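You operate a simulated robot arm through the tools that you are given. There is no shell and no other tool. Be economical: measure what you need, move in short steps, check, and stop when the job is done.

Carry out the task below with a simulated robot arm. There is one attempt and no reset: what you move stays moved.

Task
Set the blue gauge on the steel bobbin so that it reads 140 mm.
Fine: arm down on the bobbin, correct it by the black knob; arm up and bobbin back afterwards. Set down upright: steel bobbin.

Only the result counts: the job must be done as asked and must still hold three seconds after the hand-in. Knocking over, shifting, dropping, spilling or breaking anything else fails it.

Robot
A 7-joint arm with a two-finger parallel gripper on a trunk, on a base that drives. Base frame: it is fixed to the floor where the robot stands at the start and does not move with it; the origin is under the middle of the robot, x ahead of it, y to its left, z up; the surface under the hand at the start is at about z = 840. Units: mm, degrees, N and s.
Its first joint turns from -166.0 to 166.0 degrees. Places, roughly: arm of the blue gauge [700, -200, 1100]; blue gauge [700, -200, 900]; nest of the blue gauge [700, -200, 900]. Payload 3.43 kg.
The TCP is the grasp point between the finger pads, 30 mm short of the fingertips. In the tool frame z runs along the fingers and y along their closing line. Largest opening 94 mm; finger width 28, thickness 10; the body of the gripper, 50 by 96 mm, starts 55 mm behind the TCP.
Orientation is told as [roll, pitch, yaw] about the base's x, y, z axes, in that order, counted from this pose: with the fingers straight down and closing along the base's y, the tool's x points along the base's -x, its y along +y and its z along -z.

Tools
- The arm moves only by the tool send_rows. Its argument "plan" is one flat list of numbers, 7 for each row, row after row: the gripper command, from -1 (shut) to 1 (fully open), values between in proportion, then the shift along the base's x, y, z in units of 50 mm (1.0 is 50 mm), then the turn, a rotation vector about the base's x, y, z in units of 5 degrees (1.0 is 5 degrees). In form: [claw, tx, ty, tz, ax, ay, az, claw, tx, ty, tz, ax, ay, az, ...]. A call has 1 to 20 rows; each row shifts and turns the commanded pose from where the row before left it. A call with a number of a shift or a turn outside -1 to 1 is refused whole. Rows are played at 5 a second. More than 50 mm and 8.6 degrees between two rows, or a gripper value outside its range, and nothing of the call is played. Where a pose cannot be reached the arm comes as near as it can. A force on the tool above 60 N (or 10 N above the force at the start of the call, whichever is more), or a blocked arm, ends the call early, and 0.2 s more pass. Each finger travels about 45 mm/s and halts on what it meets, pressing with about 32 N; the grip force reading is that of the motor and also rises with nothing between the fingers. The clock runs only during rows and for 0.2 s after the last one: add rows that do not move to give the fingers time. It gives the time, the measured TCP pose, the force on the tool (base axes), the opening and the grip force at its end, in the units of the frame above (readings bear some noise), with the torque about the TCP (base axes, N m) and any sound that the robot's microphone picked up, and new pictures: "show" is both (left out), scene, wrist or none.
- Cameras (640 x 400 px; columns grow to the right, rows downward): "scene" is now at [476.1, 142.9, 1283.5]; the picture's right is [-0.81, -0.59, 0.00], its down [-0.30, 0.42, -0.86] and it looks along [0.51, -0.69, -0.52] (base axes); focal length 214 px, centre (320, 200). "wrist" rides on the gripper at [76, 14, -102] in the tool frame; the picture's right is [-0.18, 0.98, 0.00], its down [-0.75, -0.14, -0.64] and it looks along [-0.63, -0.12, 0.77] (tool axes); focal length 243 px, centre (320, 200). There is no depth. A picture from a camera that has moved, and an enlarged one, comes with that camera's place and axes in the base frame and with its lens.
- move_column(by): slides the trunk up (or, below 0, down) by that many mm; the arm and the scene camera ride with it, the base frame stays. It gives what a move gives, with no picture.
- steer(legs): drives the robot by 1 to 6 legs, each [ahead, left, turn to the left] in mm, mm and degrees, along the robot's own axes; the way and the turn of a leg run together, so that a leg with both is an arc; at most 1500 mm and 180 degrees a leg. The arm and the cameras ride along, it lands a little off, and it stops where it bumps. It gives what a move gives, and a new picture of the scene camera.
- pan_tilt(pan, tilt): turns the head with the scene camera to pan (to the left, within 103 degrees either way) and tilt (down, from -29 to 69), counted from straight ahead of the robot. It gives what a move gives, and a new picture of the scene camera.
- zoom(camera, box): a new picture of the part [left, top, right, bottom] of that camera's present view, enlarged. No time passes.
- finish_job(): hands the job in; it is judged then, once.

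Go step by step. Nothing tells you exact positions but the pictures and the camera data: compare them with the known pose of the tool, close in by small moves and look again before you grip or let go. The budget is 120 turns and 260 pictures, counting those below and the enlarged ones. Unless the task says otherwise, let go and move clear before handing in, and close with one line.

The tools are called as name(argument=value, ...) on one line, values as JSON. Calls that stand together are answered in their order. send_rows: Moves the arm, as the interface text tells. Its arguments: {"type":"object","properties":{"plan":{"type":"array","items":{"type":"number"}},"show":{"type":"string","enum":["both","scene","wrist","none"]}},"required":["plan"]} The other tools are called the same way: move_column (by) slides the trunk up or down; steer (legs) drives the base; pan_tilt (pan, tilt) turns the head that bears the scene camera; zoom (camera, box) takes an enlarged picture of a part of a camera's view; finish_job () hands the job in.

At the start:

```text
time: 0.0
tcp_pos: [691.8, -69.8, 1396.8]
tool_rot: [0.1, 0.0, 0.0]
contact_force: [-0.2, 0.9, 0.6]
wrist_torque: [0.0, -0.01, 0.02]
grip_width: 94.1
grip_force: 0.1
trunk travel left (down, up): [-375.0, 115.0]
robot x, y, heading: [-0.8, 0.7, -0.0]
head pan, tilt: [-53.8, 31.1]
```

scene: 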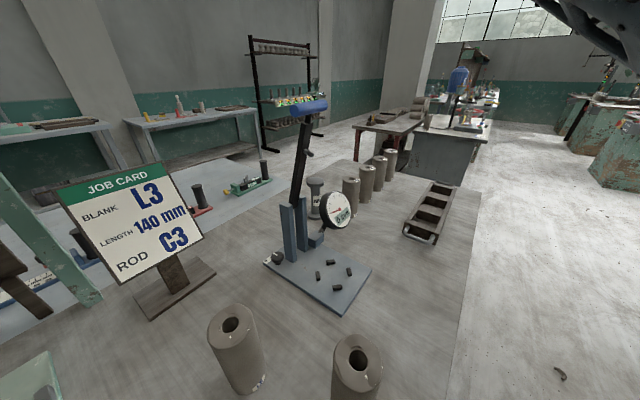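
wrist: 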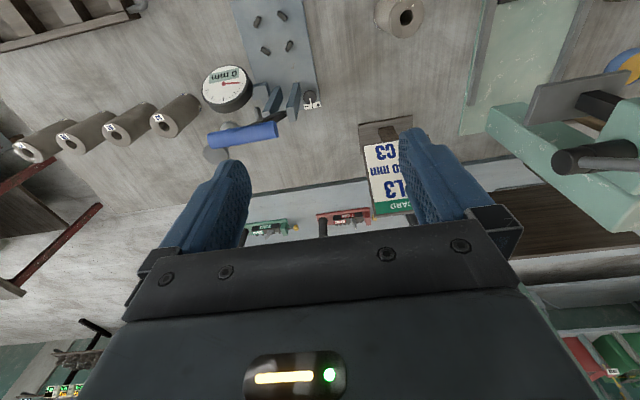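

I see a blue gauge with a dial, an arm with a blue grip, a job card and several bobbins. I'll zoom in to read the details.

zoom(camera="scene", box=[220, 80, 420, 320])

zoom(camera="scene", box=[50, 150, 290, 320])

zoom(camera="wrist", box=[140, 0, 440, 180])

```text
1.67 times, centred on (320, 200) of scene
camera zoom: at [476.1, 142.9, 1283.5], right [-0.81, -0.59, 0.0], down [-0.3, 0.42, -0.86], along [0.51, -0.69, -0.52], focal length 358 px, centre (320, 200)
```

zoom: 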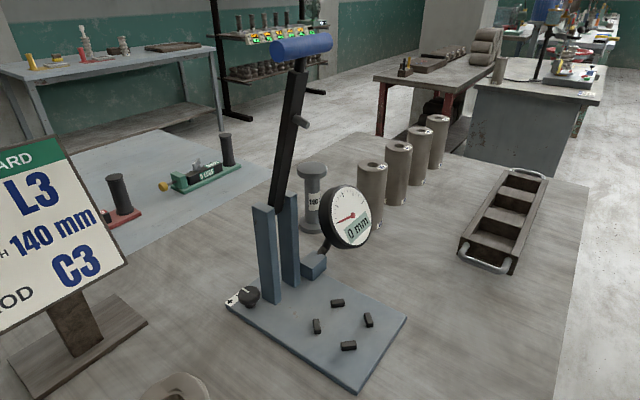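

```text
2.35 times, centred on (170, 235) of scene
camera zoom: at [476.1, 142.9, 1283.5], right [-0.81, -0.59, 0.0], down [-0.3, 0.42, -0.86], along [0.51, -0.69, -0.52], focal length 505 px, centre (673, 118)
```

zoom: 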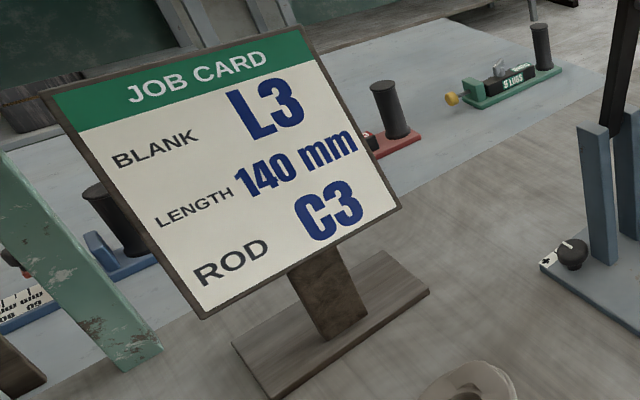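

```text
2.13 times, centred on (290, 90) of wrist
camera zoom: at [615.7, -54.9, 1499.3], right [0.18, 0.98, 0.0], down [0.75, -0.14, 0.64], along [0.63, -0.12, -0.77], focal length 518 px, centre (384, 435)
```

zoom: 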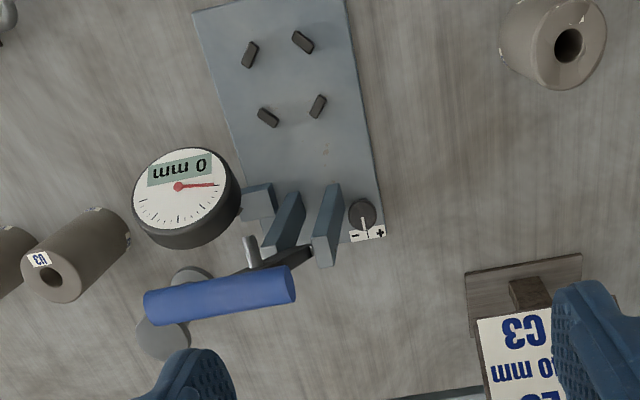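

The steel spool behind the gauge carries a label; I'll zoom in harder on it, the knob and the dial.

zoom(camera="scene", box=[295, 165, 365, 235])

zoom(camera="scene", box=[255, 200, 375, 320])

zoom(camera="wrist", box=[190, 50, 330, 170])

```text
5.71 times, centred on (330, 200) of scene
camera zoom: at [476.1, 142.9, 1283.5], right [-0.81, -0.59, 0.0], down [-0.3, 0.42, -0.86], along [0.51, -0.69, -0.52], focal length 1226 px, centre (263, 200)
```

zoom: 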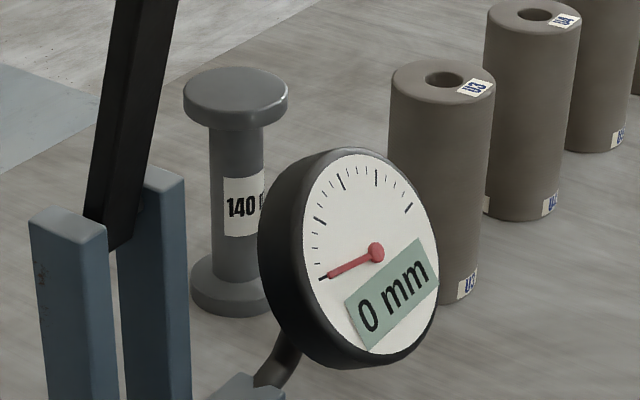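

```text
3.33 times, centred on (315, 260) of scene
camera zoom: at [476.1, 142.9, 1283.5], right [-0.81, -0.59, 0.0], down [-0.3, 0.42, -0.86], along [0.51, -0.69, -0.52], focal length 715 px, centre (337, 0)
```

zoom: 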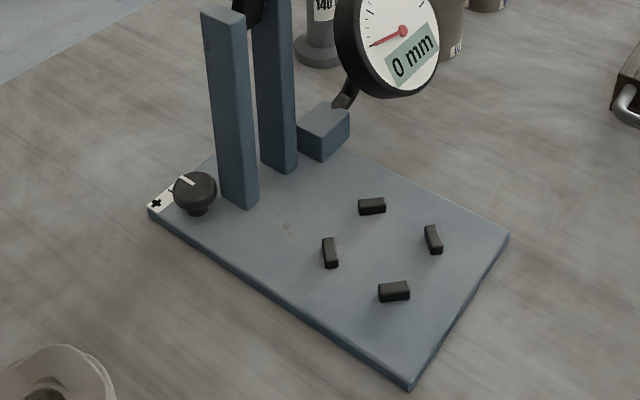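

```text
3.33 times, centred on (260, 110) of wrist
camera zoom: at [615.7, -54.9, 1499.3], right [0.18, 0.98, 0.0], down [0.75, -0.14, 0.64], along [0.63, -0.12, -0.77], focal length 809 px, centre (520, 500)
```

zoom: 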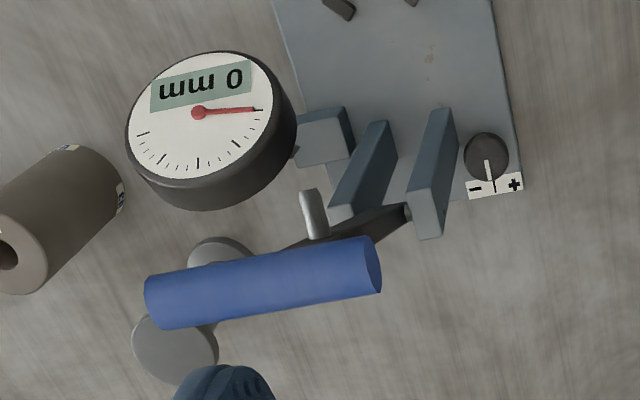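

The steel bobbin (about [850,-338], 140 mm) stands behind the dial, the nest is at about [662,-162], the posts at about [773,-155] and the knob at about [795,-115]. I'll look around before deciding where the base should stand.

pan_tilt(pan=-90, tilt=50)

pan_tilt(pan=-30, tilt=40)

```text
time: 1.0
tcp_pos: [692.6, -69.2, 1397.6]
tool_rot: [0.0, 0.0, -0.1]
contact_force: [-0.1, 0.0, -0.6]
wrist_torque: [-0.02, -0.03, -0.01]
grip_width: 93.8
grip_force: 0.0
trunk travel left (down, up): [-375.0, 115.0]
robot x, y, heading: [-0.9, -0.0, -0.0]
head pan, tilt: [-90.0, 50.0]
camera scene: at [423.1, 138.5, 1255.7], right [-1.0, 0.0, 0.0], down [0.0, 0.77, -0.64], along [0.0, -0.64, -0.77], focal length 214 px, centre (320, 200)
```

scene: 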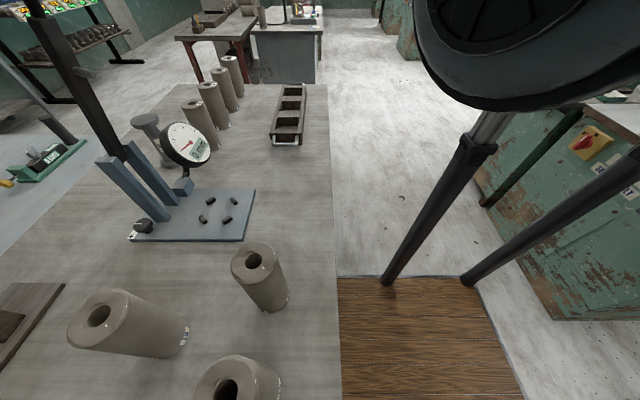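

```text
time: 2.3
tcp_pos: [692.0, -69.5, 1397.5]
tool_rot: [0.0, 0.0, 0.1]
contact_force: [0.6, -0.4, -0.8]
wrist_torque: [-0.02, 0.0, 0.03]
grip_width: 93.9
grip_force: 0.1
trunk travel left (down, up): [-375.0, 115.0]
robot x, y, heading: [0.8, 3.5, -0.2]
head pan, tilt: [-30.0, 40.0]
camera scene: at [496.6, 173.0, 1269.8], right [-0.5, -0.87, 0.0], down [-0.56, 0.32, -0.77], along [0.66, -0.38, -0.64], focal length 214 px, centre (320, 200)
```

scene: 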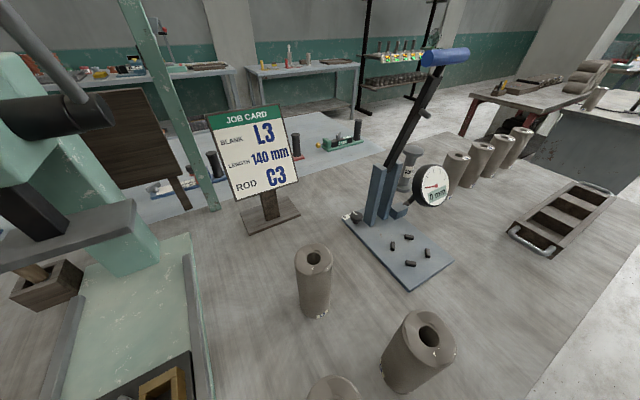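

I want to see how the arm itself is shaped above the hand, to judge clearance to the gauge handle.

pan_tilt(pan=-60, tilt=-10)

pan_tilt(pan=-95, tilt=20)

```text
time: 3.5
tcp_pos: [693.1, -68.4, 1396.9]
tool_rot: [0.0, -0.1, 0.0]
contact_force: [0.2, -1.2, 0.2]
wrist_torque: [0.0, -0.01, 0.0]
grip_width: 94.0
grip_force: 0.1
trunk travel left (down, up): [-375.0, 115.0]
robot x, y, heading: [-1.9, 0.8, -0.1]
head pan, tilt: [-60.0, -10.0]
camera scene: at [465.2, 142.6, 1348.7], right [-0.87, -0.5, 0.0], down [0.09, -0.15, -0.98], along [0.49, -0.85, 0.17], focal length 214 px, centre (320, 200)
```

scene: 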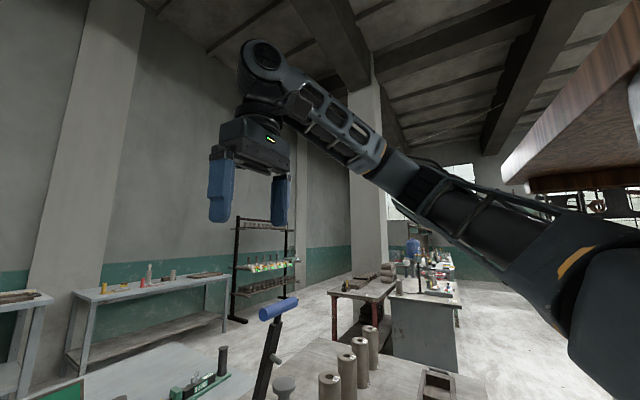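

```text
time: 4.5
tcp_pos: [691.9, -69.3, 1397.0]
tool_rot: [0.0, 0.0, 0.0]
contact_force: [-0.7, 0.2, 0.2]
wrist_torque: [-0.02, 0.0, 0.01]
grip_width: 94.1
grip_force: 0.1
trunk travel left (down, up): [-375.0, 115.0]
robot x, y, heading: [-1.3, -0.2, -0.0]
head pan, tilt: [-95.0, 20.0]
camera scene: at [415.0, 122.8, 1301.3], right [-1.0, 0.09, 0.0], down [0.03, 0.34, -0.94], along [-0.08, -0.94, -0.34], focal length 214 px, centre (320, 200)
```

scene: 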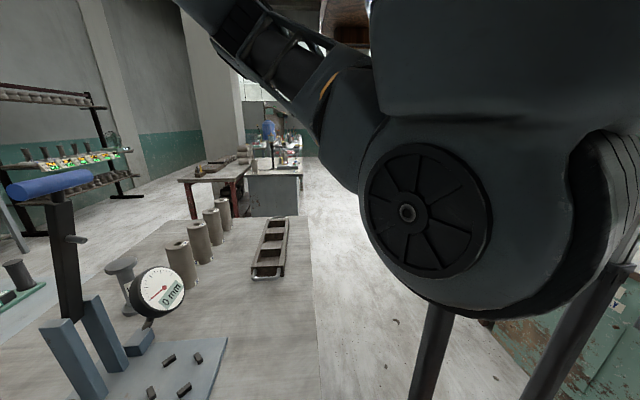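

The arm's forearm would pass close to the gauge's blue handle from here, and the floor to the right is clear. I'll shift the base 250 mm to the right.

steer(legs=[[0, -250, 0]])

pan_tilt(pan=-10, tilt=35)

```text
time: 6.3
tcp_pos: [692.5, -311.5, 1397.1]
tool_rot: [0.1, 0.0, 0.2]
contact_force: [0.5, -1.2, 0.4]
wrist_torque: [0.0, -0.01, -0.01]
grip_width: 94.0
grip_force: 0.1
trunk travel left (down, up): [-375.0, 115.0]
robot x, y, heading: [-4.1, -243.2, -0.1]
head pan, tilt: [-95.0, 20.0]
camera scene: at [415.0, -120.8, 1301.3], right [-1.0, 0.08, 0.0], down [0.03, 0.34, -0.94], along [-0.08, -0.94, -0.34], focal length 214 px, centre (320, 200)
```

scene: 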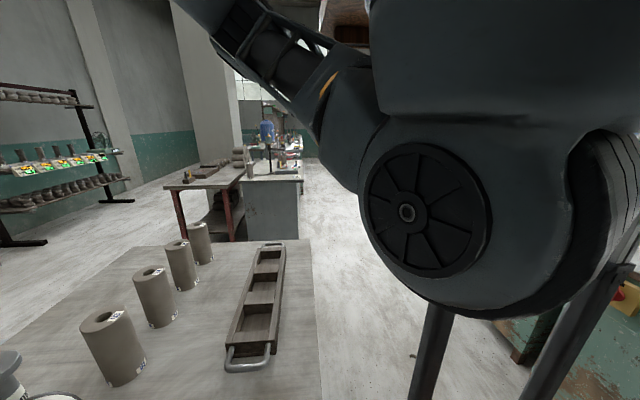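

```text
time: 7.9
tcp_pos: [693.4, -312.3, 1396.2]
tool_rot: [0.0, 0.0, 0.2]
contact_force: [-0.1, -0.4, 0.6]
wrist_torque: [0.0, -0.03, 0.01]
grip_width: 93.9
grip_force: 0.1
trunk travel left (down, up): [-375.0, 115.0]
robot x, y, heading: [1.3, -244.3, 0.1]
head pan, tilt: [-10.0, 35.0]
camera scene: at [509.6, -43.2, 1277.4], right [-0.17, -0.99, 0.0], down [-0.57, 0.1, -0.82], along [0.81, -0.14, -0.57], focal length 214 px, centre (320, 200)
```

scene: 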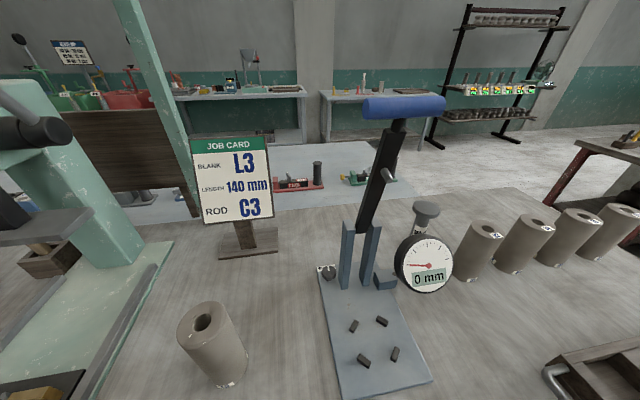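

Good view now. I'll zoom to measure the gauge and the bobbin.

zoom(camera="scene", box=[310, 180, 510, 305])

zoom(camera="scene", box=[300, 215, 460, 400])

zoom(camera="scene", box=[340, 80, 460, 240])

zoom(camera="wrist", box=[0, 0, 640, 400])

```text
3.20 times, centred on (410, 242) of scene
camera zoom: at [509.6, -43.2, 1277.4], right [-0.17, -0.99, 0.0], down [-0.57, 0.1, -0.82], along [0.81, -0.14, -0.57], focal length 686 px, centre (32, 64)
```

zoom: 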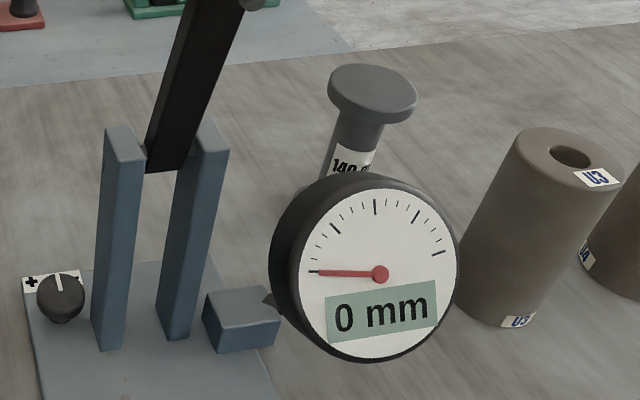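

```text
2.16 times, centred on (380, 308) of scene
camera zoom: at [509.6, -43.2, 1277.4], right [-0.17, -0.99, 0.0], down [-0.57, 0.1, -0.82], along [0.81, -0.14, -0.57], focal length 464 px, centre (190, -32)
```

zoom: 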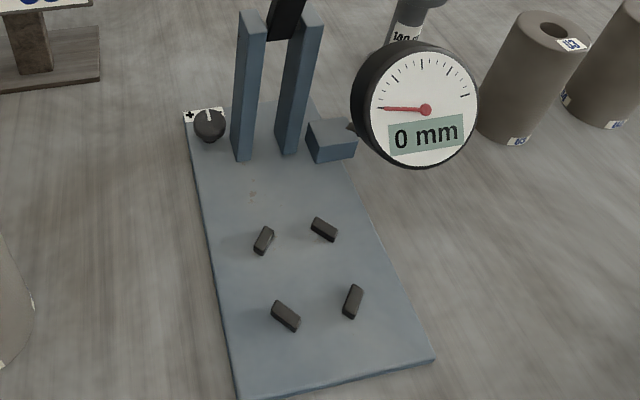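

```text
2.50 times, centred on (400, 160) of scene
camera zoom: at [509.6, -43.2, 1277.4], right [-0.17, -0.99, 0.0], down [-0.57, 0.1, -0.82], along [0.81, -0.14, -0.57], focal length 536 px, centre (120, 300)
```

zoom: 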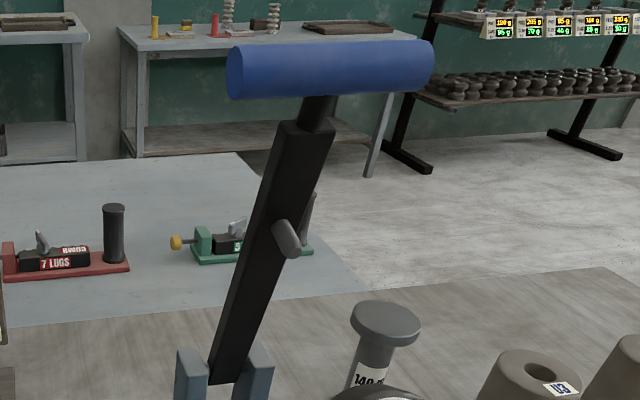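

```text
1.00 times, centred on (320, 200) of wrist (not enlarged: the box is as wide or as high as the picture)
camera zoom: at [616.2, -297.9, 1499.3], right [0.18, 0.98, 0.0], down [0.75, -0.14, 0.64], along [0.63, -0.12, -0.77], focal length 243 px, centre (320, 200)
```

zoom: 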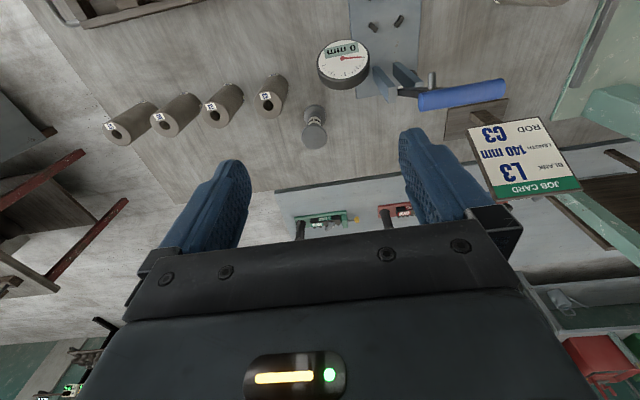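

The bobbin stands at about [852,-351], its top at z≈983. I'll tilt the hand 30° so it leans back away from the gauge's arm, and move above it.

send_rows(plan=[1, 0.5, -0.2, 0, 0, -1, 0, 1, 0.5, -0.2, 0, 0, -1, 0, 1, 0.5, -0.2, 0, 0, -1, 0, 1, 0.5, -0.2, -0.5, 0, -1, 0, 1, 0.5, 0, -0.7, 0, -1, 0, 1, 0.5, 0, -0.7, 0, -1, 0, 1, 0, 0, -1, 0, 0, 0, 1, 0, 0, -1, 0, 0, 0, 1, 0, 0, -0.5, 0, 0, 0, 1, 0, 0, 0, 0, 0, 0])

```text
time: 10.1
tcp_pos: [843.1, -353.9, 1177.3]
tool_rot: [-0.1, -30.1, 0.1]
contact_force: [-0.2, -1.4, -0.1]
wrist_torque: [0.05, -0.02, 0.05]
grip_width: 93.9
grip_force: 0.1
trunk travel left (down, up): [-375.0, 115.0]
robot x, y, heading: [-1.6, -246.6, 0.4]
head pan, tilt: [-10.0, 35.0]
camera scene: at [509.6, -43.0, 1277.4], right [-0.17, -0.99, 0.0], down [-0.57, 0.1, -0.82], along [0.81, -0.14, -0.57], focal length 214 px, centre (320, 200)
camera wrist: at [725.0, -339.4, 1227.1], right [0.16, 0.98, 0.09], down [0.33, -0.14, 0.93], along [0.93, -0.12, -0.35], focal length 243 px, centre (320, 200)
```

scene: 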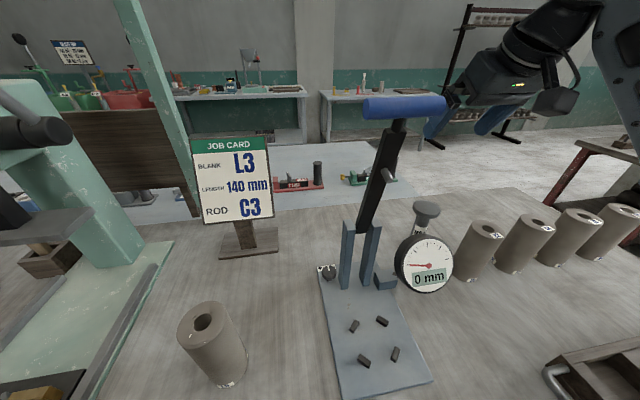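
wrist: 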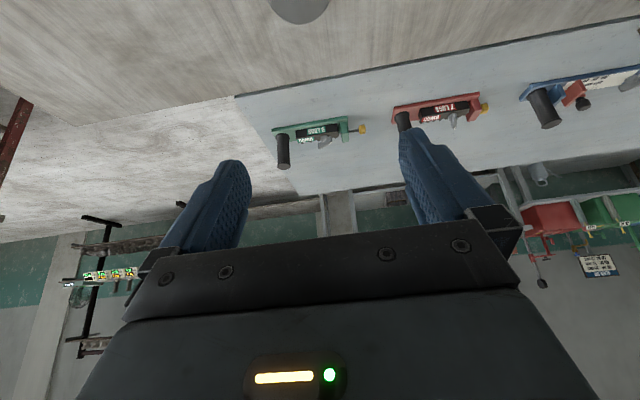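

The flange is just visible below the fingers. I'll lower to z≈1040 and check alignment.

send_rows(plan=[1, 0.1, 0, -0.8, 0, 0, 0, 1, 0.1, 0, -1, 0, 0, 0, 1, 0, 0, -0.9, 0, 0, 0, 1, 0, 0, 0, 0, 0, 0])

```text
refused: row 2 steps farther than a row can; nothing moved
```

send_rows(plan=[1, 0.1, 0, -0.8, 0, 0, 0, 1, 0.1, 0, -0.95, 0, 0, 0, 1, 0, 0, -0.95, 0, 0, 0, 1, 0, 0, 0, 0, 0, 0])

```text
time: 11.1
tcp_pos: [853.1, -352.8, 1040.8]
tool_rot: [-0.1, -29.9, 0.2]
contact_force: [-0.9, -1.7, 0.5]
wrist_torque: [-0.01, 0.03, 0.0]
grip_width: 94.1
grip_force: 0.1
trunk travel left (down, up): [-375.0, 115.0]
robot x, y, heading: [1.2, -243.6, 0.2]
head pan, tilt: [-10.0, 35.0]
camera scene: at [509.6, -43.1, 1277.4], right [-0.17, -0.99, 0.0], down [-0.57, 0.1, -0.82], along [0.81, -0.14, -0.57], focal length 214 px, centre (320, 200)
camera wrist: at [735.6, -338.9, 1091.5], right [0.16, 0.98, 0.09], down [0.33, -0.14, 0.93], along [0.93, -0.12, -0.35], focal length 243 px, centre (320, 200)
```

scene: 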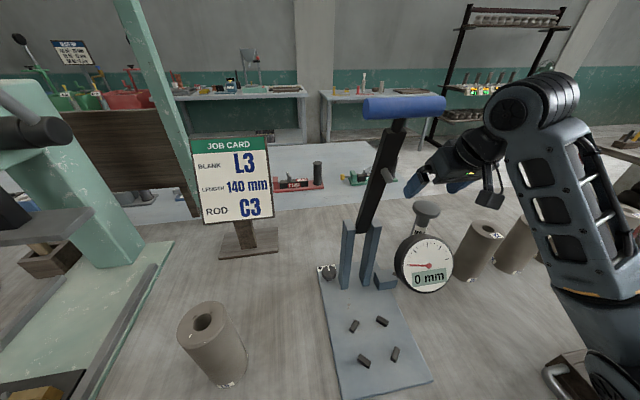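
wrist: 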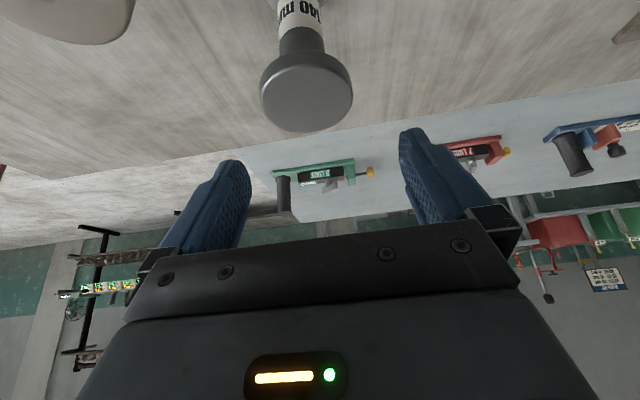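

The flange centre is at about [848,-356], and the hand is nearly aligned. I'll descend around the flange.

send_rows(plan=[1, -0.06, -0.06, -0.4, 0, 0, 0, 1, 0, 0, -0.6, 0, 0, 0, 1, 0, 0, -0.32, 0, 0, 0, 1, 0, 0, 0, 0, 0, 0])

zoom(camera="scene", box=[380, 130, 540, 300])

```text
time: 12.1
tcp_pos: [849.6, -357.0, 975.4]
tool_rot: [-0.1, -30.1, 0.3]
contact_force: [0.6, -0.6, 0.9]
wrist_torque: [0.03, -0.02, 0.01]
grip_width: 94.0
grip_force: 0.0
trunk travel left (down, up): [-375.0, 115.0]
robot x, y, heading: [0.7, -245.6, 0.4]
head pan, tilt: [-10.0, 35.0]
camera scene: at [509.3, -43.0, 1277.7], right [-0.17, -0.99, 0.0], down [-0.56, 0.1, -0.82], along [0.81, -0.14, -0.57], focal length 214 px, centre (320, 200)
camera wrist: at [731.7, -342.5, 1026.7], right [0.16, 0.98, 0.09], down [0.33, -0.14, 0.93], along [0.93, -0.12, -0.35], focal length 243 px, centre (320, 200)
```

scene: 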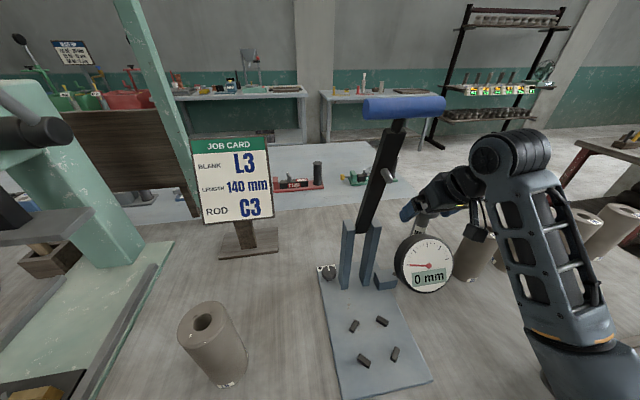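
wrist: 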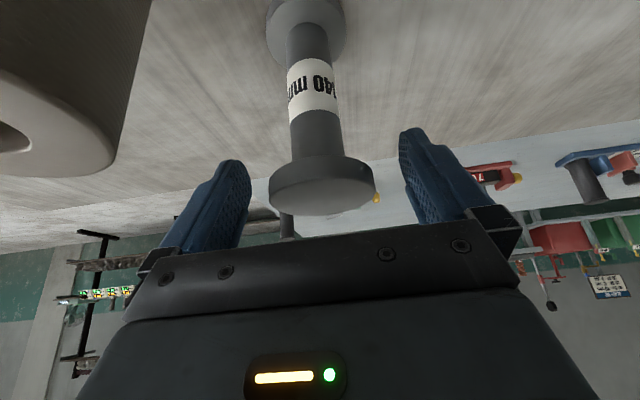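

```text
2.35 times, centred on (460, 215) of scene
camera zoom: at [509.3, -43.0, 1277.7], right [-0.17, -0.99, 0.0], down [-0.56, 0.1, -0.82], along [0.81, -0.14, -0.57], focal length 505 px, centre (-9, 165)
```

zoom: 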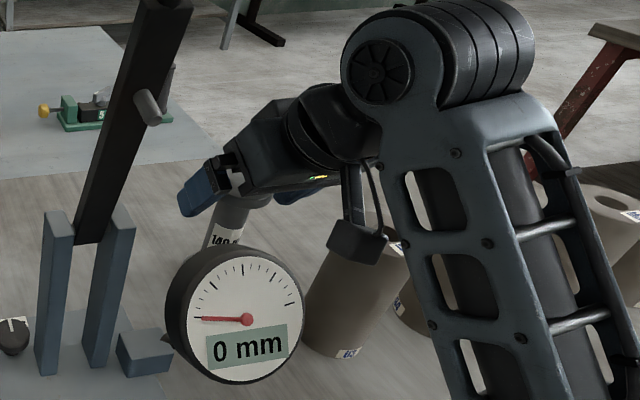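

The flange sits between the pads at TCP height. I'll close on it.

send_rows(plan=[-1, 0, 0, 0, 0, 0, 0, -1, 0, 0, 0, 0, 0, 0, -1, 0, 0, 0, 0, 0, 0, -1, 0, 0, 0, 0, 0, 0, -1, 0, 0, 0, 0, 0, 0, -1, 0, 0, 0, 0, 0, 0], show="wrist")

```text
time: 13.5
tcp_pos: [849.6, -355.8, 975.5]
tool_rot: [0.0, -30.0, 0.1]
contact_force: [0.7, -0.7, -0.5]
wrist_torque: [-0.01, -0.16, -0.04]
grip_width: 63.9
grip_force: 31.6
trunk travel left (down, up): [-375.0, 115.0]
robot x, y, heading: [0.1, -243.3, -0.2]
head pan, tilt: [-10.0, 35.0]
camera wrist: at [731.6, -342.4, 1026.7], right [0.16, 0.98, 0.09], down [0.33, -0.14, 0.93], along [0.93, -0.12, -0.35], focal length 243 px, centre (320, 200)
```

wrist: 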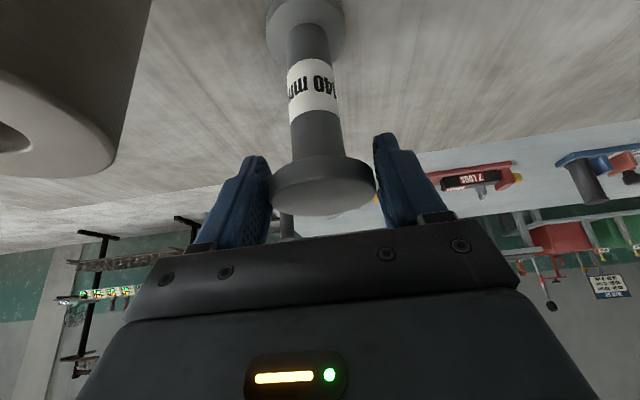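

Grip holds at 64 mm. I'll lift gently and check.

send_rows(plan=[-1, 0, 0, 0.2, 0, 0, 0, -1, 0, 0, 0.4, 0, 0, 0, -1, 0, 0, 0.6, 0, 0, 0, -1, 0, 0, 0.4, 0, 0, 0, -1, 0, 0, 0, 0, 0, 0])

```text
time: 14.7
tcp_pos: [850.6, -354.8, 1055.6]
tool_rot: [-0.1, -30.1, 0.2]
contact_force: [0.0, 0.1, -3.3]
wrist_torque: [-0.02, 0.06, 0.0]
grip_width: 64.1
grip_force: 31.6
trunk travel left (down, up): [-375.0, 115.0]
robot x, y, heading: [3.9, -243.1, 0.2]
head pan, tilt: [-10.0, 35.0]
camera scene: at [509.7, -43.0, 1277.3], right [-0.17, -0.99, 0.0], down [-0.57, 0.1, -0.82], along [0.81, -0.14, -0.57], focal length 214 px, centre (320, 200)
camera wrist: at [733.5, -341.1, 1106.2], right [0.16, 0.98, 0.09], down [0.33, -0.14, 0.93], along [0.93, -0.12, -0.35], focal length 243 px, centre (320, 200)
```

scene: 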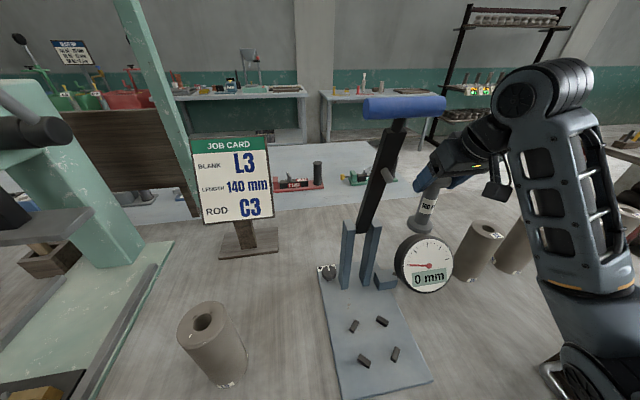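
wrist: 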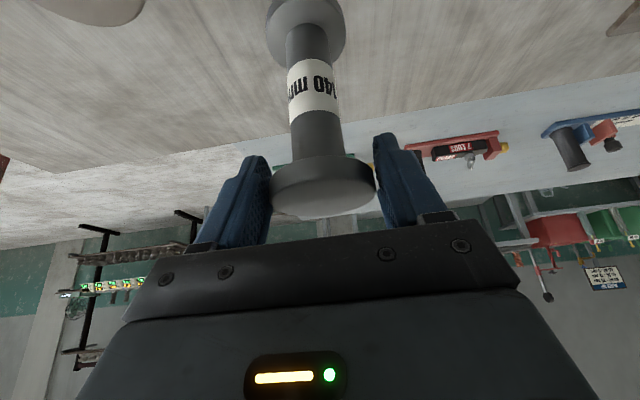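

Lifted, only about 3 N. I'll raise it above the dial and carry it around on the robot side to in front of the nest.

send_rows(plan=[-1, 0, 0, 0.8, 0, 0, 0, -1, 0, 0, 0.8, 0, 0, 0, -1, 0, 0, 0.8, 0, 0, 0, -1, -0.8, 0, 0, 0, 0, 0, -1, -0.9, 0, 0, 0, 0, 0, -1, -0.9, 0, 0, 0, 0, 0, -1, -0.9, 0, 0, 0, 0, 0, -1, -0.9, 0, 0, 0, 0, 0, -1, -0.5, 0, 0, 0, 0, 0, -1, 0, 0.7, 0, 0, 0, 0, -1, 0, 0.8, 0, 0, 0, 0, -1, 0, 0.8, 0, 0, 0, 0, -1, 0, 0.8, 0, 0, 0, 0, -1, 0, 0.7, 0, 0, 0, 0, -1, 0, 0, 0, 0, 0, 0])

```text
time: 17.9
tcp_pos: [674.3, -196.5, 1206.4]
tool_rot: [-0.1, -30.0, 0.3]
contact_force: [-0.5, -0.5, -3.3]
wrist_torque: [0.02, 0.03, -0.02]
grip_width: 64.0
grip_force: 32.1
out of reach, approached as far as the arm can: row 8, 9, 10, 11, 12
trunk travel left (down, up): [-375.0, 115.0]
robot x, y, heading: [3.3, -243.5, 0.3]
head pan, tilt: [-10.0, 35.0]
camera scene: at [509.6, -43.0, 1277.4], right [-0.17, -0.99, 0.0], down [-0.57, 0.1, -0.82], along [0.81, -0.14, -0.57], focal length 214 px, centre (320, 200)
camera wrist: at [557.1, -182.3, 1258.0], right [0.16, 0.98, 0.09], down [0.33, -0.14, 0.93], along [0.93, -0.12, -0.35], focal length 243 px, centre (320, 200)
```

scene: 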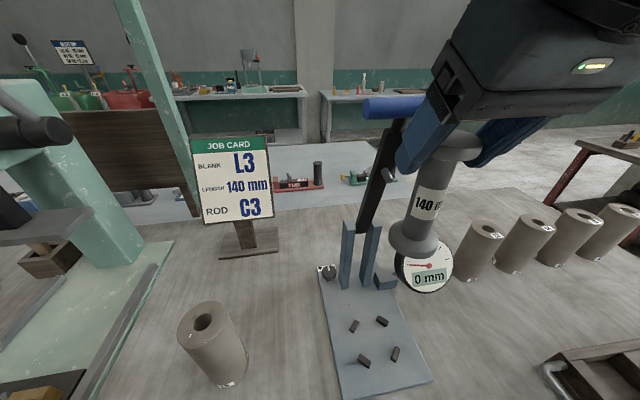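
wrist: 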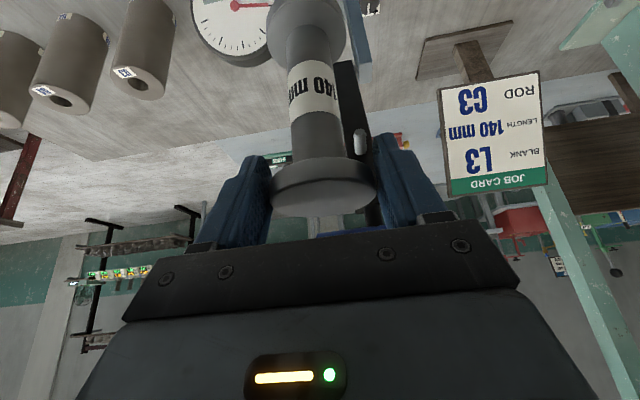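

The arm can't come closer to its own body with this tilt, and it's near the gauge handle. I'll back the base 90 mm.

steer(legs=[[-90, 0, 0]])

```text
time: 19.0
tcp_pos: [585.2, -196.8, 1207.0]
tool_rot: [-0.2, -30.0, 0.2]
contact_force: [0.6, 0.2, -4.2]
wrist_torque: [-0.03, 0.07, 0.01]
grip_width: 63.7
grip_force: 31.4
trunk travel left (down, up): [-375.0, 115.0]
robot x, y, heading: [-87.7, -245.5, 0.1]
head pan, tilt: [-10.0, 35.0]
camera scene: at [420.8, -43.8, 1277.3], right [-0.17, -0.99, 0.0], down [-0.57, 0.1, -0.82], along [0.81, -0.14, -0.57], focal length 214 px, centre (320, 200)
```

scene: 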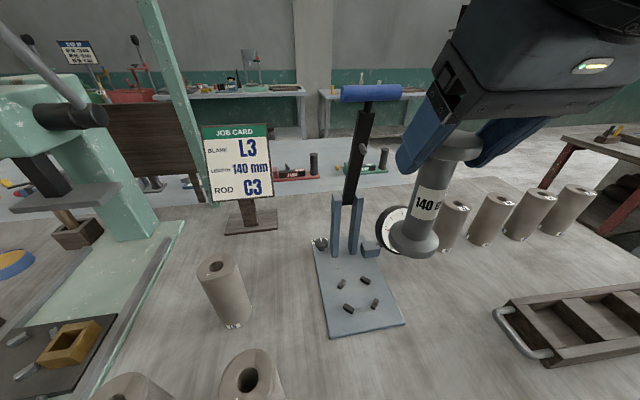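

zoom(camera="scene", box=[300, 220, 420, 340])

```text
3.33 times, centred on (360, 280) of scene
camera zoom: at [420.8, -43.8, 1277.3], right [-0.17, -0.99, 0.0], down [-0.57, 0.1, -0.82], along [0.81, -0.14, -0.57], focal length 715 px, centre (187, -67)
```

zoom: 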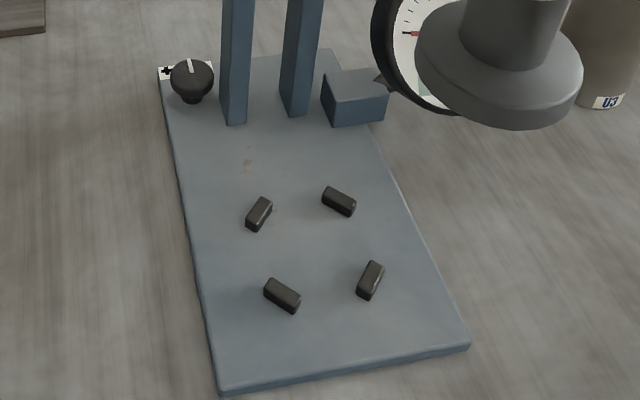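

The nest centre is at about [659,-165] with only a millimetre or two of clearance. I'll lower in front of it first, checking the pose tracks.

send_rows(plan=[-1, 0, 0.1, -0.4, 0, 0, 0, -1, 0, 0.2, -0.7, 0, 0, 0, -1, 0, 0.2, -0.7, 0, 0, 0, -1, 0, 0.14, -0.6, 0, 0, 0, -1, 0, 0, 0, 0, 0, 0], show="scene")

```text
time: 20.2
tcp_pos: [602.0, -161.7, 1090.5]
tool_rot: [-0.1, -29.9, 0.2]
contact_force: [0.1, 0.1, -2.3]
wrist_torque: [0.0, 0.02, 0.02]
grip_width: 63.9
grip_force: 31.9
out of reach, approached as far as the arm can: row 1, 2, 3
trunk travel left (down, up): [-375.0, 115.0]
robot x, y, heading: [-86.9, -242.8, 0.1]
head pan, tilt: [-10.0, 35.0]
camera scene: at [420.7, -43.7, 1277.4], right [-0.17, -0.99, 0.0], down [-0.57, 0.1, -0.82], along [0.81, -0.14, -0.57], focal length 214 px, centre (320, 200)
```

scene: 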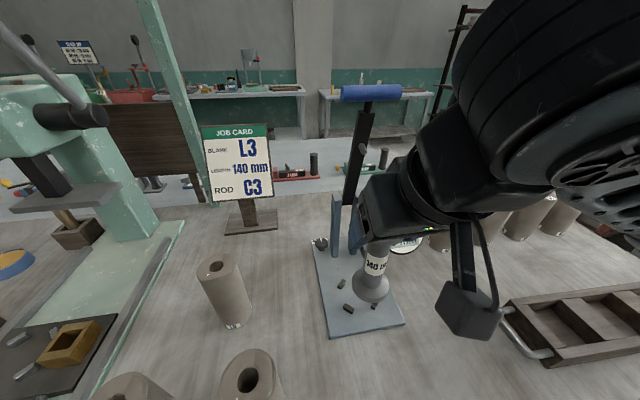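

send_rows(plan=[-1, 0.4, -0.03, -0.4, 0, 0, 0, -1, 0.5, -0.03, -0.5, 0, 0, 0, -1, 0.24, 0, -0.5, 0, 0, 0, -1, 0, 0, 0, 0, 0, 0, -1, 0, 0, 0, 0, 0, 0])

zoom(camera="scene", box=[310, 230, 430, 340])

```text
time: 21.4
tcp_pos: [661.0, -164.3, 1020.6]
tool_rot: [0.0, -30.0, 0.3]
contact_force: [-0.6, 0.3, -3.4]
wrist_torque: [0.01, 0.05, -0.02]
grip_width: 63.7
grip_force: 31.4
trunk travel left (down, up): [-375.0, 115.0]
robot x, y, heading: [-86.7, -244.7, 0.0]
head pan, tilt: [-10.0, 35.0]
camera scene: at [420.7, -43.7, 1277.4], right [-0.17, -0.99, 0.0], down [-0.57, 0.1, -0.82], along [0.81, -0.14, -0.57], focal length 214 px, centre (320, 200)
camera wrist: at [543.3, -150.1, 1072.1], right [0.16, 0.98, 0.09], down [0.33, -0.14, 0.93], along [0.93, -0.12, -0.35], focal length 243 px, centre (320, 200)
```

scene: 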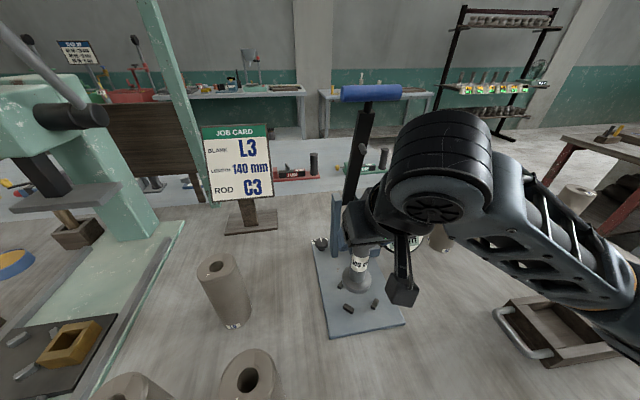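
wrist: 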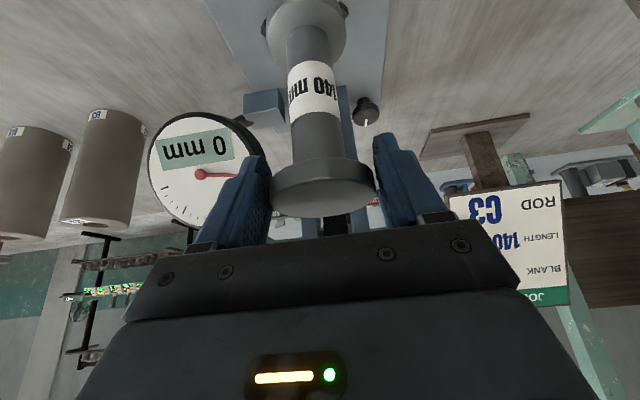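

```text
3.64 times, centred on (370, 285) of scene
camera zoom: at [420.7, -43.7, 1277.4], right [-0.17, -0.99, 0.0], down [-0.57, 0.1, -0.82], along [0.81, -0.14, -0.57], focal length 780 px, centre (138, -109)
```

zoom: 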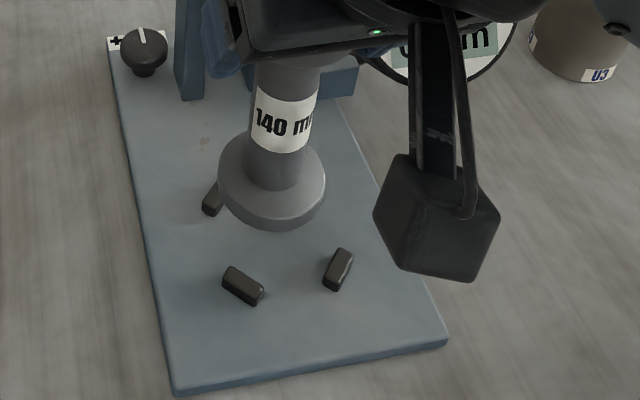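

The bobbin sits about 12–14 mm ahead of the TCP in x, so it's past the nest centre. I'll shift back and look again.

send_rows(plan=[-1, -0.28, -0.02, 0, 0, 0, 0, -1, 0, 0, -0.1, 0, 0, 0, -1, 0, 0, 0, 0, 0, 0], show="none")

zoom(camera="scene", box=[320, 240, 400, 320])

zoom(camera="wrist", box=[240, 0, 400, 100])

```text
time: 22.2
tcp_pos: [646.8, -165.4, 1017.2]
tool_rot: [-0.1, -30.0, 0.1]
contact_force: [0.5, 0.2, -4.4]
wrist_torque: [0.01, 0.02, 0.04]
grip_width: 64.0
grip_force: 32.1
trunk travel left (down, up): [-375.0, 115.0]
robot x, y, heading: [-87.1, -244.8, 0.4]
head pan, tilt: [-10.0, 35.0]
```

```text
5.00 times, centred on (360, 280) of scene
camera zoom: at [420.7, -43.7, 1277.4], right [-0.17, -0.99, 0.0], down [-0.57, 0.1, -0.82], along [0.81, -0.14, -0.57], focal length 1072 px, centre (120, -200)
```

zoom: 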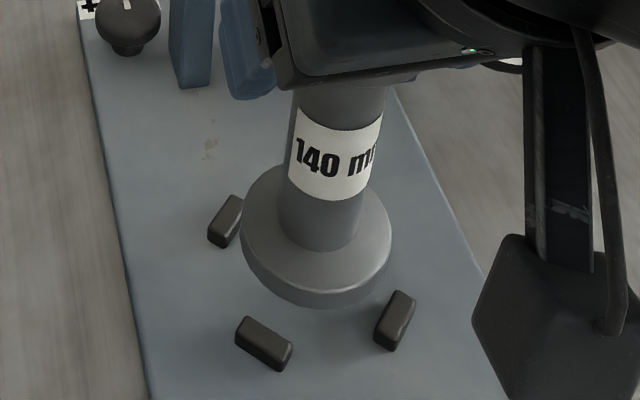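

```text
4.00 times, centred on (320, 50) of wrist
camera zoom: at [529.0, -151.3, 1067.3], right [0.16, 0.98, 0.09], down [0.33, -0.14, 0.93], along [0.93, -0.12, -0.35], focal length 970 px, centre (320, 800)
```

zoom: 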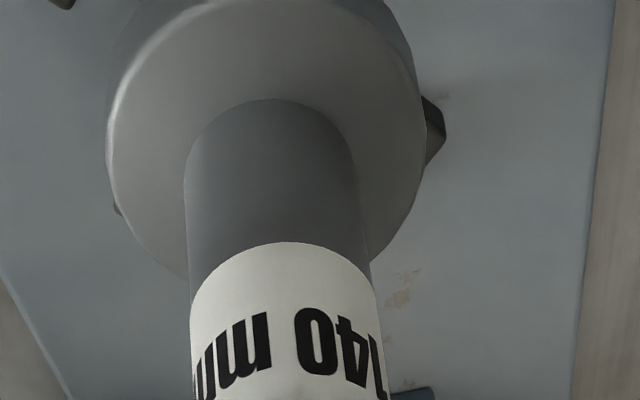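

Close; it needs about 3–4 mm more toward the robot. I'll shift, lower to just above the pegs and look.

send_rows(plan=[-1, -0.07, 0, 0, 0, 0, 0, -1, 0, 0, -0.16, 0, 0, 0, -1, 0, 0, 0, 0, 0, 0], show="none")

zoom(camera="scene", box=[325, 255, 389, 319])

zoom(camera="wrist", box=[240, 0, 400, 100])

```text
time: 23.0
tcp_pos: [642.2, -165.2, 1008.9]
tool_rot: [-0.1, -30.0, 0.2]
contact_force: [-0.4, 0.1, -2.9]
wrist_torque: [0.01, 0.03, 0.02]
grip_width: 63.7
grip_force: 31.9
trunk travel left (down, up): [-375.0, 115.0]
robot x, y, heading: [-90.7, -242.1, -0.0]
head pan, tilt: [-10.0, 35.0]
```

```text
6.25 times, centred on (357, 287) of scene
camera zoom: at [420.7, -43.7, 1277.4], right [-0.17, -0.99, 0.0], down [-0.57, 0.1, -0.82], along [0.81, -0.14, -0.57], focal length 1340 px, centre (89, -344)
```

zoom: 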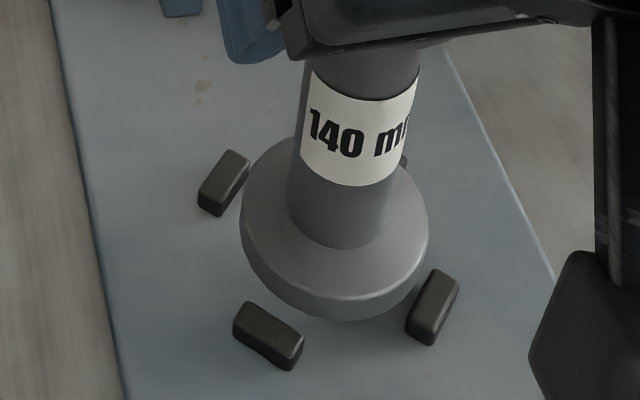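

```text
4.00 times, centred on (320, 50) of wrist
camera zoom: at [524.8, -151.1, 1059.2], right [0.16, 0.98, 0.09], down [0.33, -0.14, 0.93], along [0.93, -0.12, -0.35], focal length 970 px, centre (320, 800)
```

zoom: 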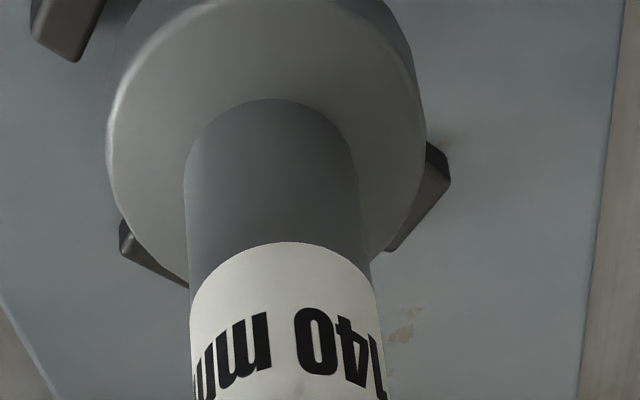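

It's slightly close to the robot side now. I'll nudge +2 mm in x and lower in small steps, watching force.

send_rows(plan=[-1, 0.04, 0, 0, 0, 0, 0, -1, 0, 0, -0.07, 0, 0, 0, -1, 0, 0, -0.06, 0, 0, 0, -1, 0, 0, 0, 0, 0, 0], show="none")

zoom(camera="scene", box=[325, 255, 389, 319])

zoom(camera="wrist", box=[240, 0, 400, 100])

```text
time: 24.0
tcp_pos: [644.1, -165.5, 1002.0]
tool_rot: [-0.2, -30.0, 0.1]
contact_force: [0.1, 0.0, -3.3]
wrist_torque: [0.03, 0.04, -0.04]
grip_width: 63.5
grip_force: 32.3
trunk travel left (down, up): [-375.0, 115.0]
robot x, y, heading: [-90.5, -242.5, -0.2]
head pan, tilt: [-10.0, 35.0]
```

```text
6.25 times, centred on (357, 287) of scene
camera zoom: at [420.7, -43.7, 1277.4], right [-0.17, -0.99, 0.0], down [-0.57, 0.1, -0.82], along [0.81, -0.14, -0.57], focal length 1340 px, centre (89, -344)
```

zoom: 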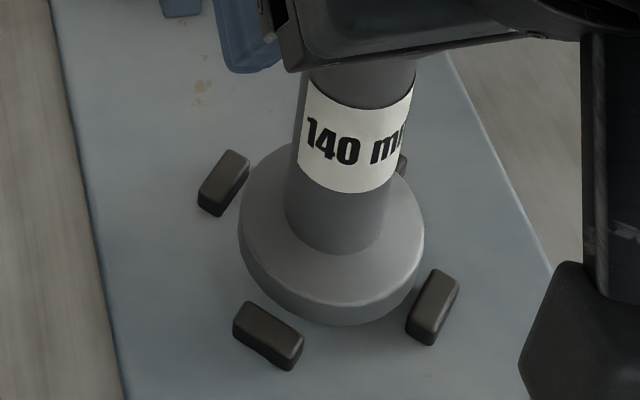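

```text
4.00 times, centred on (320, 50) of wrist
camera zoom: at [526.9, -151.5, 1052.5], right [0.16, 0.98, 0.09], down [0.33, -0.14, 0.93], along [0.93, -0.12, -0.35], focal length 970 px, centre (320, 800)
```

zoom: 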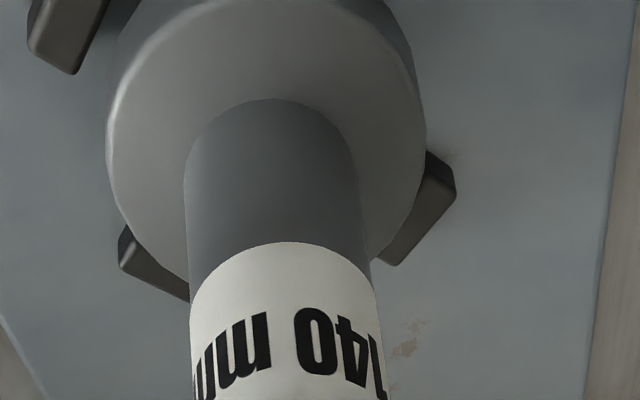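

send_rows(plan=[-1, -0.02, 0.02, 0, 0, 0, 0, -1, 0, 0, -0.06, 0, 0, 0, -1, 0, 0, 0, 0, 0, 0], show="none")

zoom(camera="scene", box=[325, 255, 389, 319])

```text
time: 24.8
tcp_pos: [643.3, -164.2, 998.2]
tool_rot: [0.0, -30.0, 0.1]
contact_force: [0.3, 0.5, -4.5]
wrist_torque: [0.02, 0.05, 0.02]
grip_width: 63.9
grip_force: 32.4
trunk travel left (down, up): [-375.0, 115.0]
robot x, y, heading: [-85.6, -244.2, 0.2]
head pan, tilt: [-10.0, 35.0]
```

```text
6.25 times, centred on (357, 287) of scene
camera zoom: at [420.7, -43.7, 1277.4], right [-0.17, -0.99, 0.0], down [-0.57, 0.1, -0.82], along [0.81, -0.14, -0.57], focal length 1340 px, centre (89, -344)
```

zoom: 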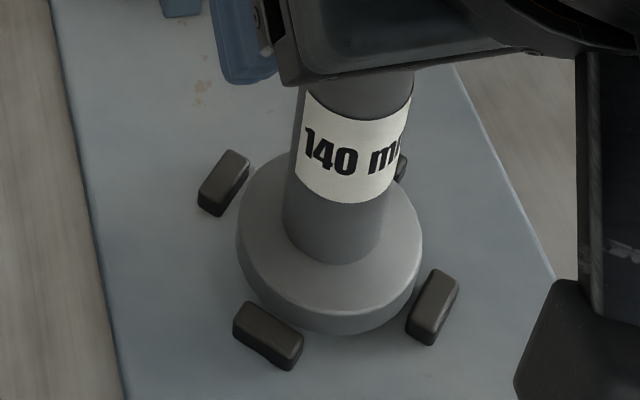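

No contact yet. I'll continue down in small steps.

send_rows(plan=[-1, 0, 0, -0.06, 0, 0, 0, -1, 0, 0, 0, 0, 0, 0], show="none")

zoom(camera="scene", box=[325, 255, 389, 319])

```text
time: 25.4
tcp_pos: [643.0, -163.5, 998.8]
tool_rot: [0.0, -30.1, 0.0]
contact_force: [-0.4, -2.5, 18.5]
wrist_torque: [0.14, 0.32, 0.05]
grip_width: 63.6
grip_force: 32.0
trunk travel left (down, up): [-375.0, 115.0]
robot x, y, heading: [-89.7, -245.1, 0.0]
head pan, tilt: [-10.0, 35.0]
```

```text
6.25 times, centred on (357, 287) of scene
camera zoom: at [420.2, -43.9, 1278.0], right [-0.17, -0.99, 0.0], down [-0.56, 0.1, -0.82], along [0.81, -0.14, -0.57], focal length 1340 px, centre (89, -344)
```

zoom: 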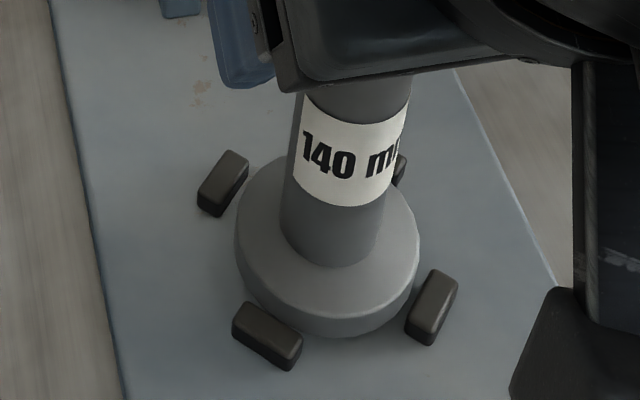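

It touched the front-left peg (torque says contact at bobbin −x,+y). I'll lift slightly, shift +x/−y 1.5 mm and try again.

send_rows(plan=[-1, 0, 0, 0.08, 0, 0, 0, -1, 0.03, -0.03, 0, 0, 0, 0, -1, 0, 0, -0.06, 0, 0, 0, -1, 0, 0, -0.06, 0, 0, 0, -1, 0, 0, 0, 0, 0, 0], show="none")

zoom(camera="scene", box=[325, 255, 389, 319])

```text
time: 26.6
tcp_pos: [644.6, -165.7, 993.3]
tool_rot: [0.0, -30.0, 0.2]
contact_force: [0.6, -0.1, -3.3]
wrist_torque: [0.03, 0.04, -0.02]
grip_width: 64.0
grip_force: 32.2
trunk travel left (down, up): [-375.0, 115.0]
robot x, y, heading: [-90.4, -246.6, 0.2]
head pan, tilt: [-10.0, 35.0]
```

```text
6.25 times, centred on (357, 287) of scene
camera zoom: at [420.7, -43.7, 1277.4], right [-0.17, -0.99, 0.0], down [-0.57, 0.1, -0.82], along [0.81, -0.14, -0.57], focal length 1340 px, centre (89, -344)
```

zoom: 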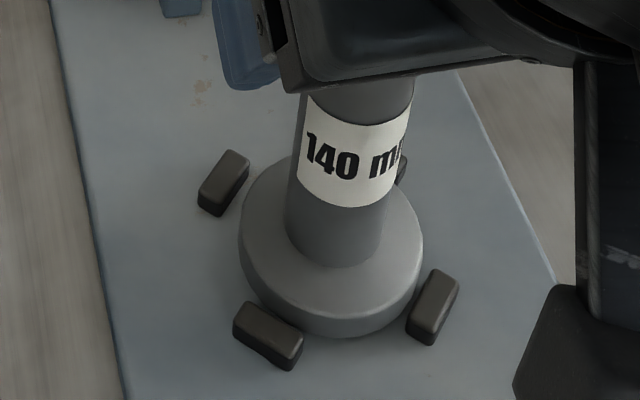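

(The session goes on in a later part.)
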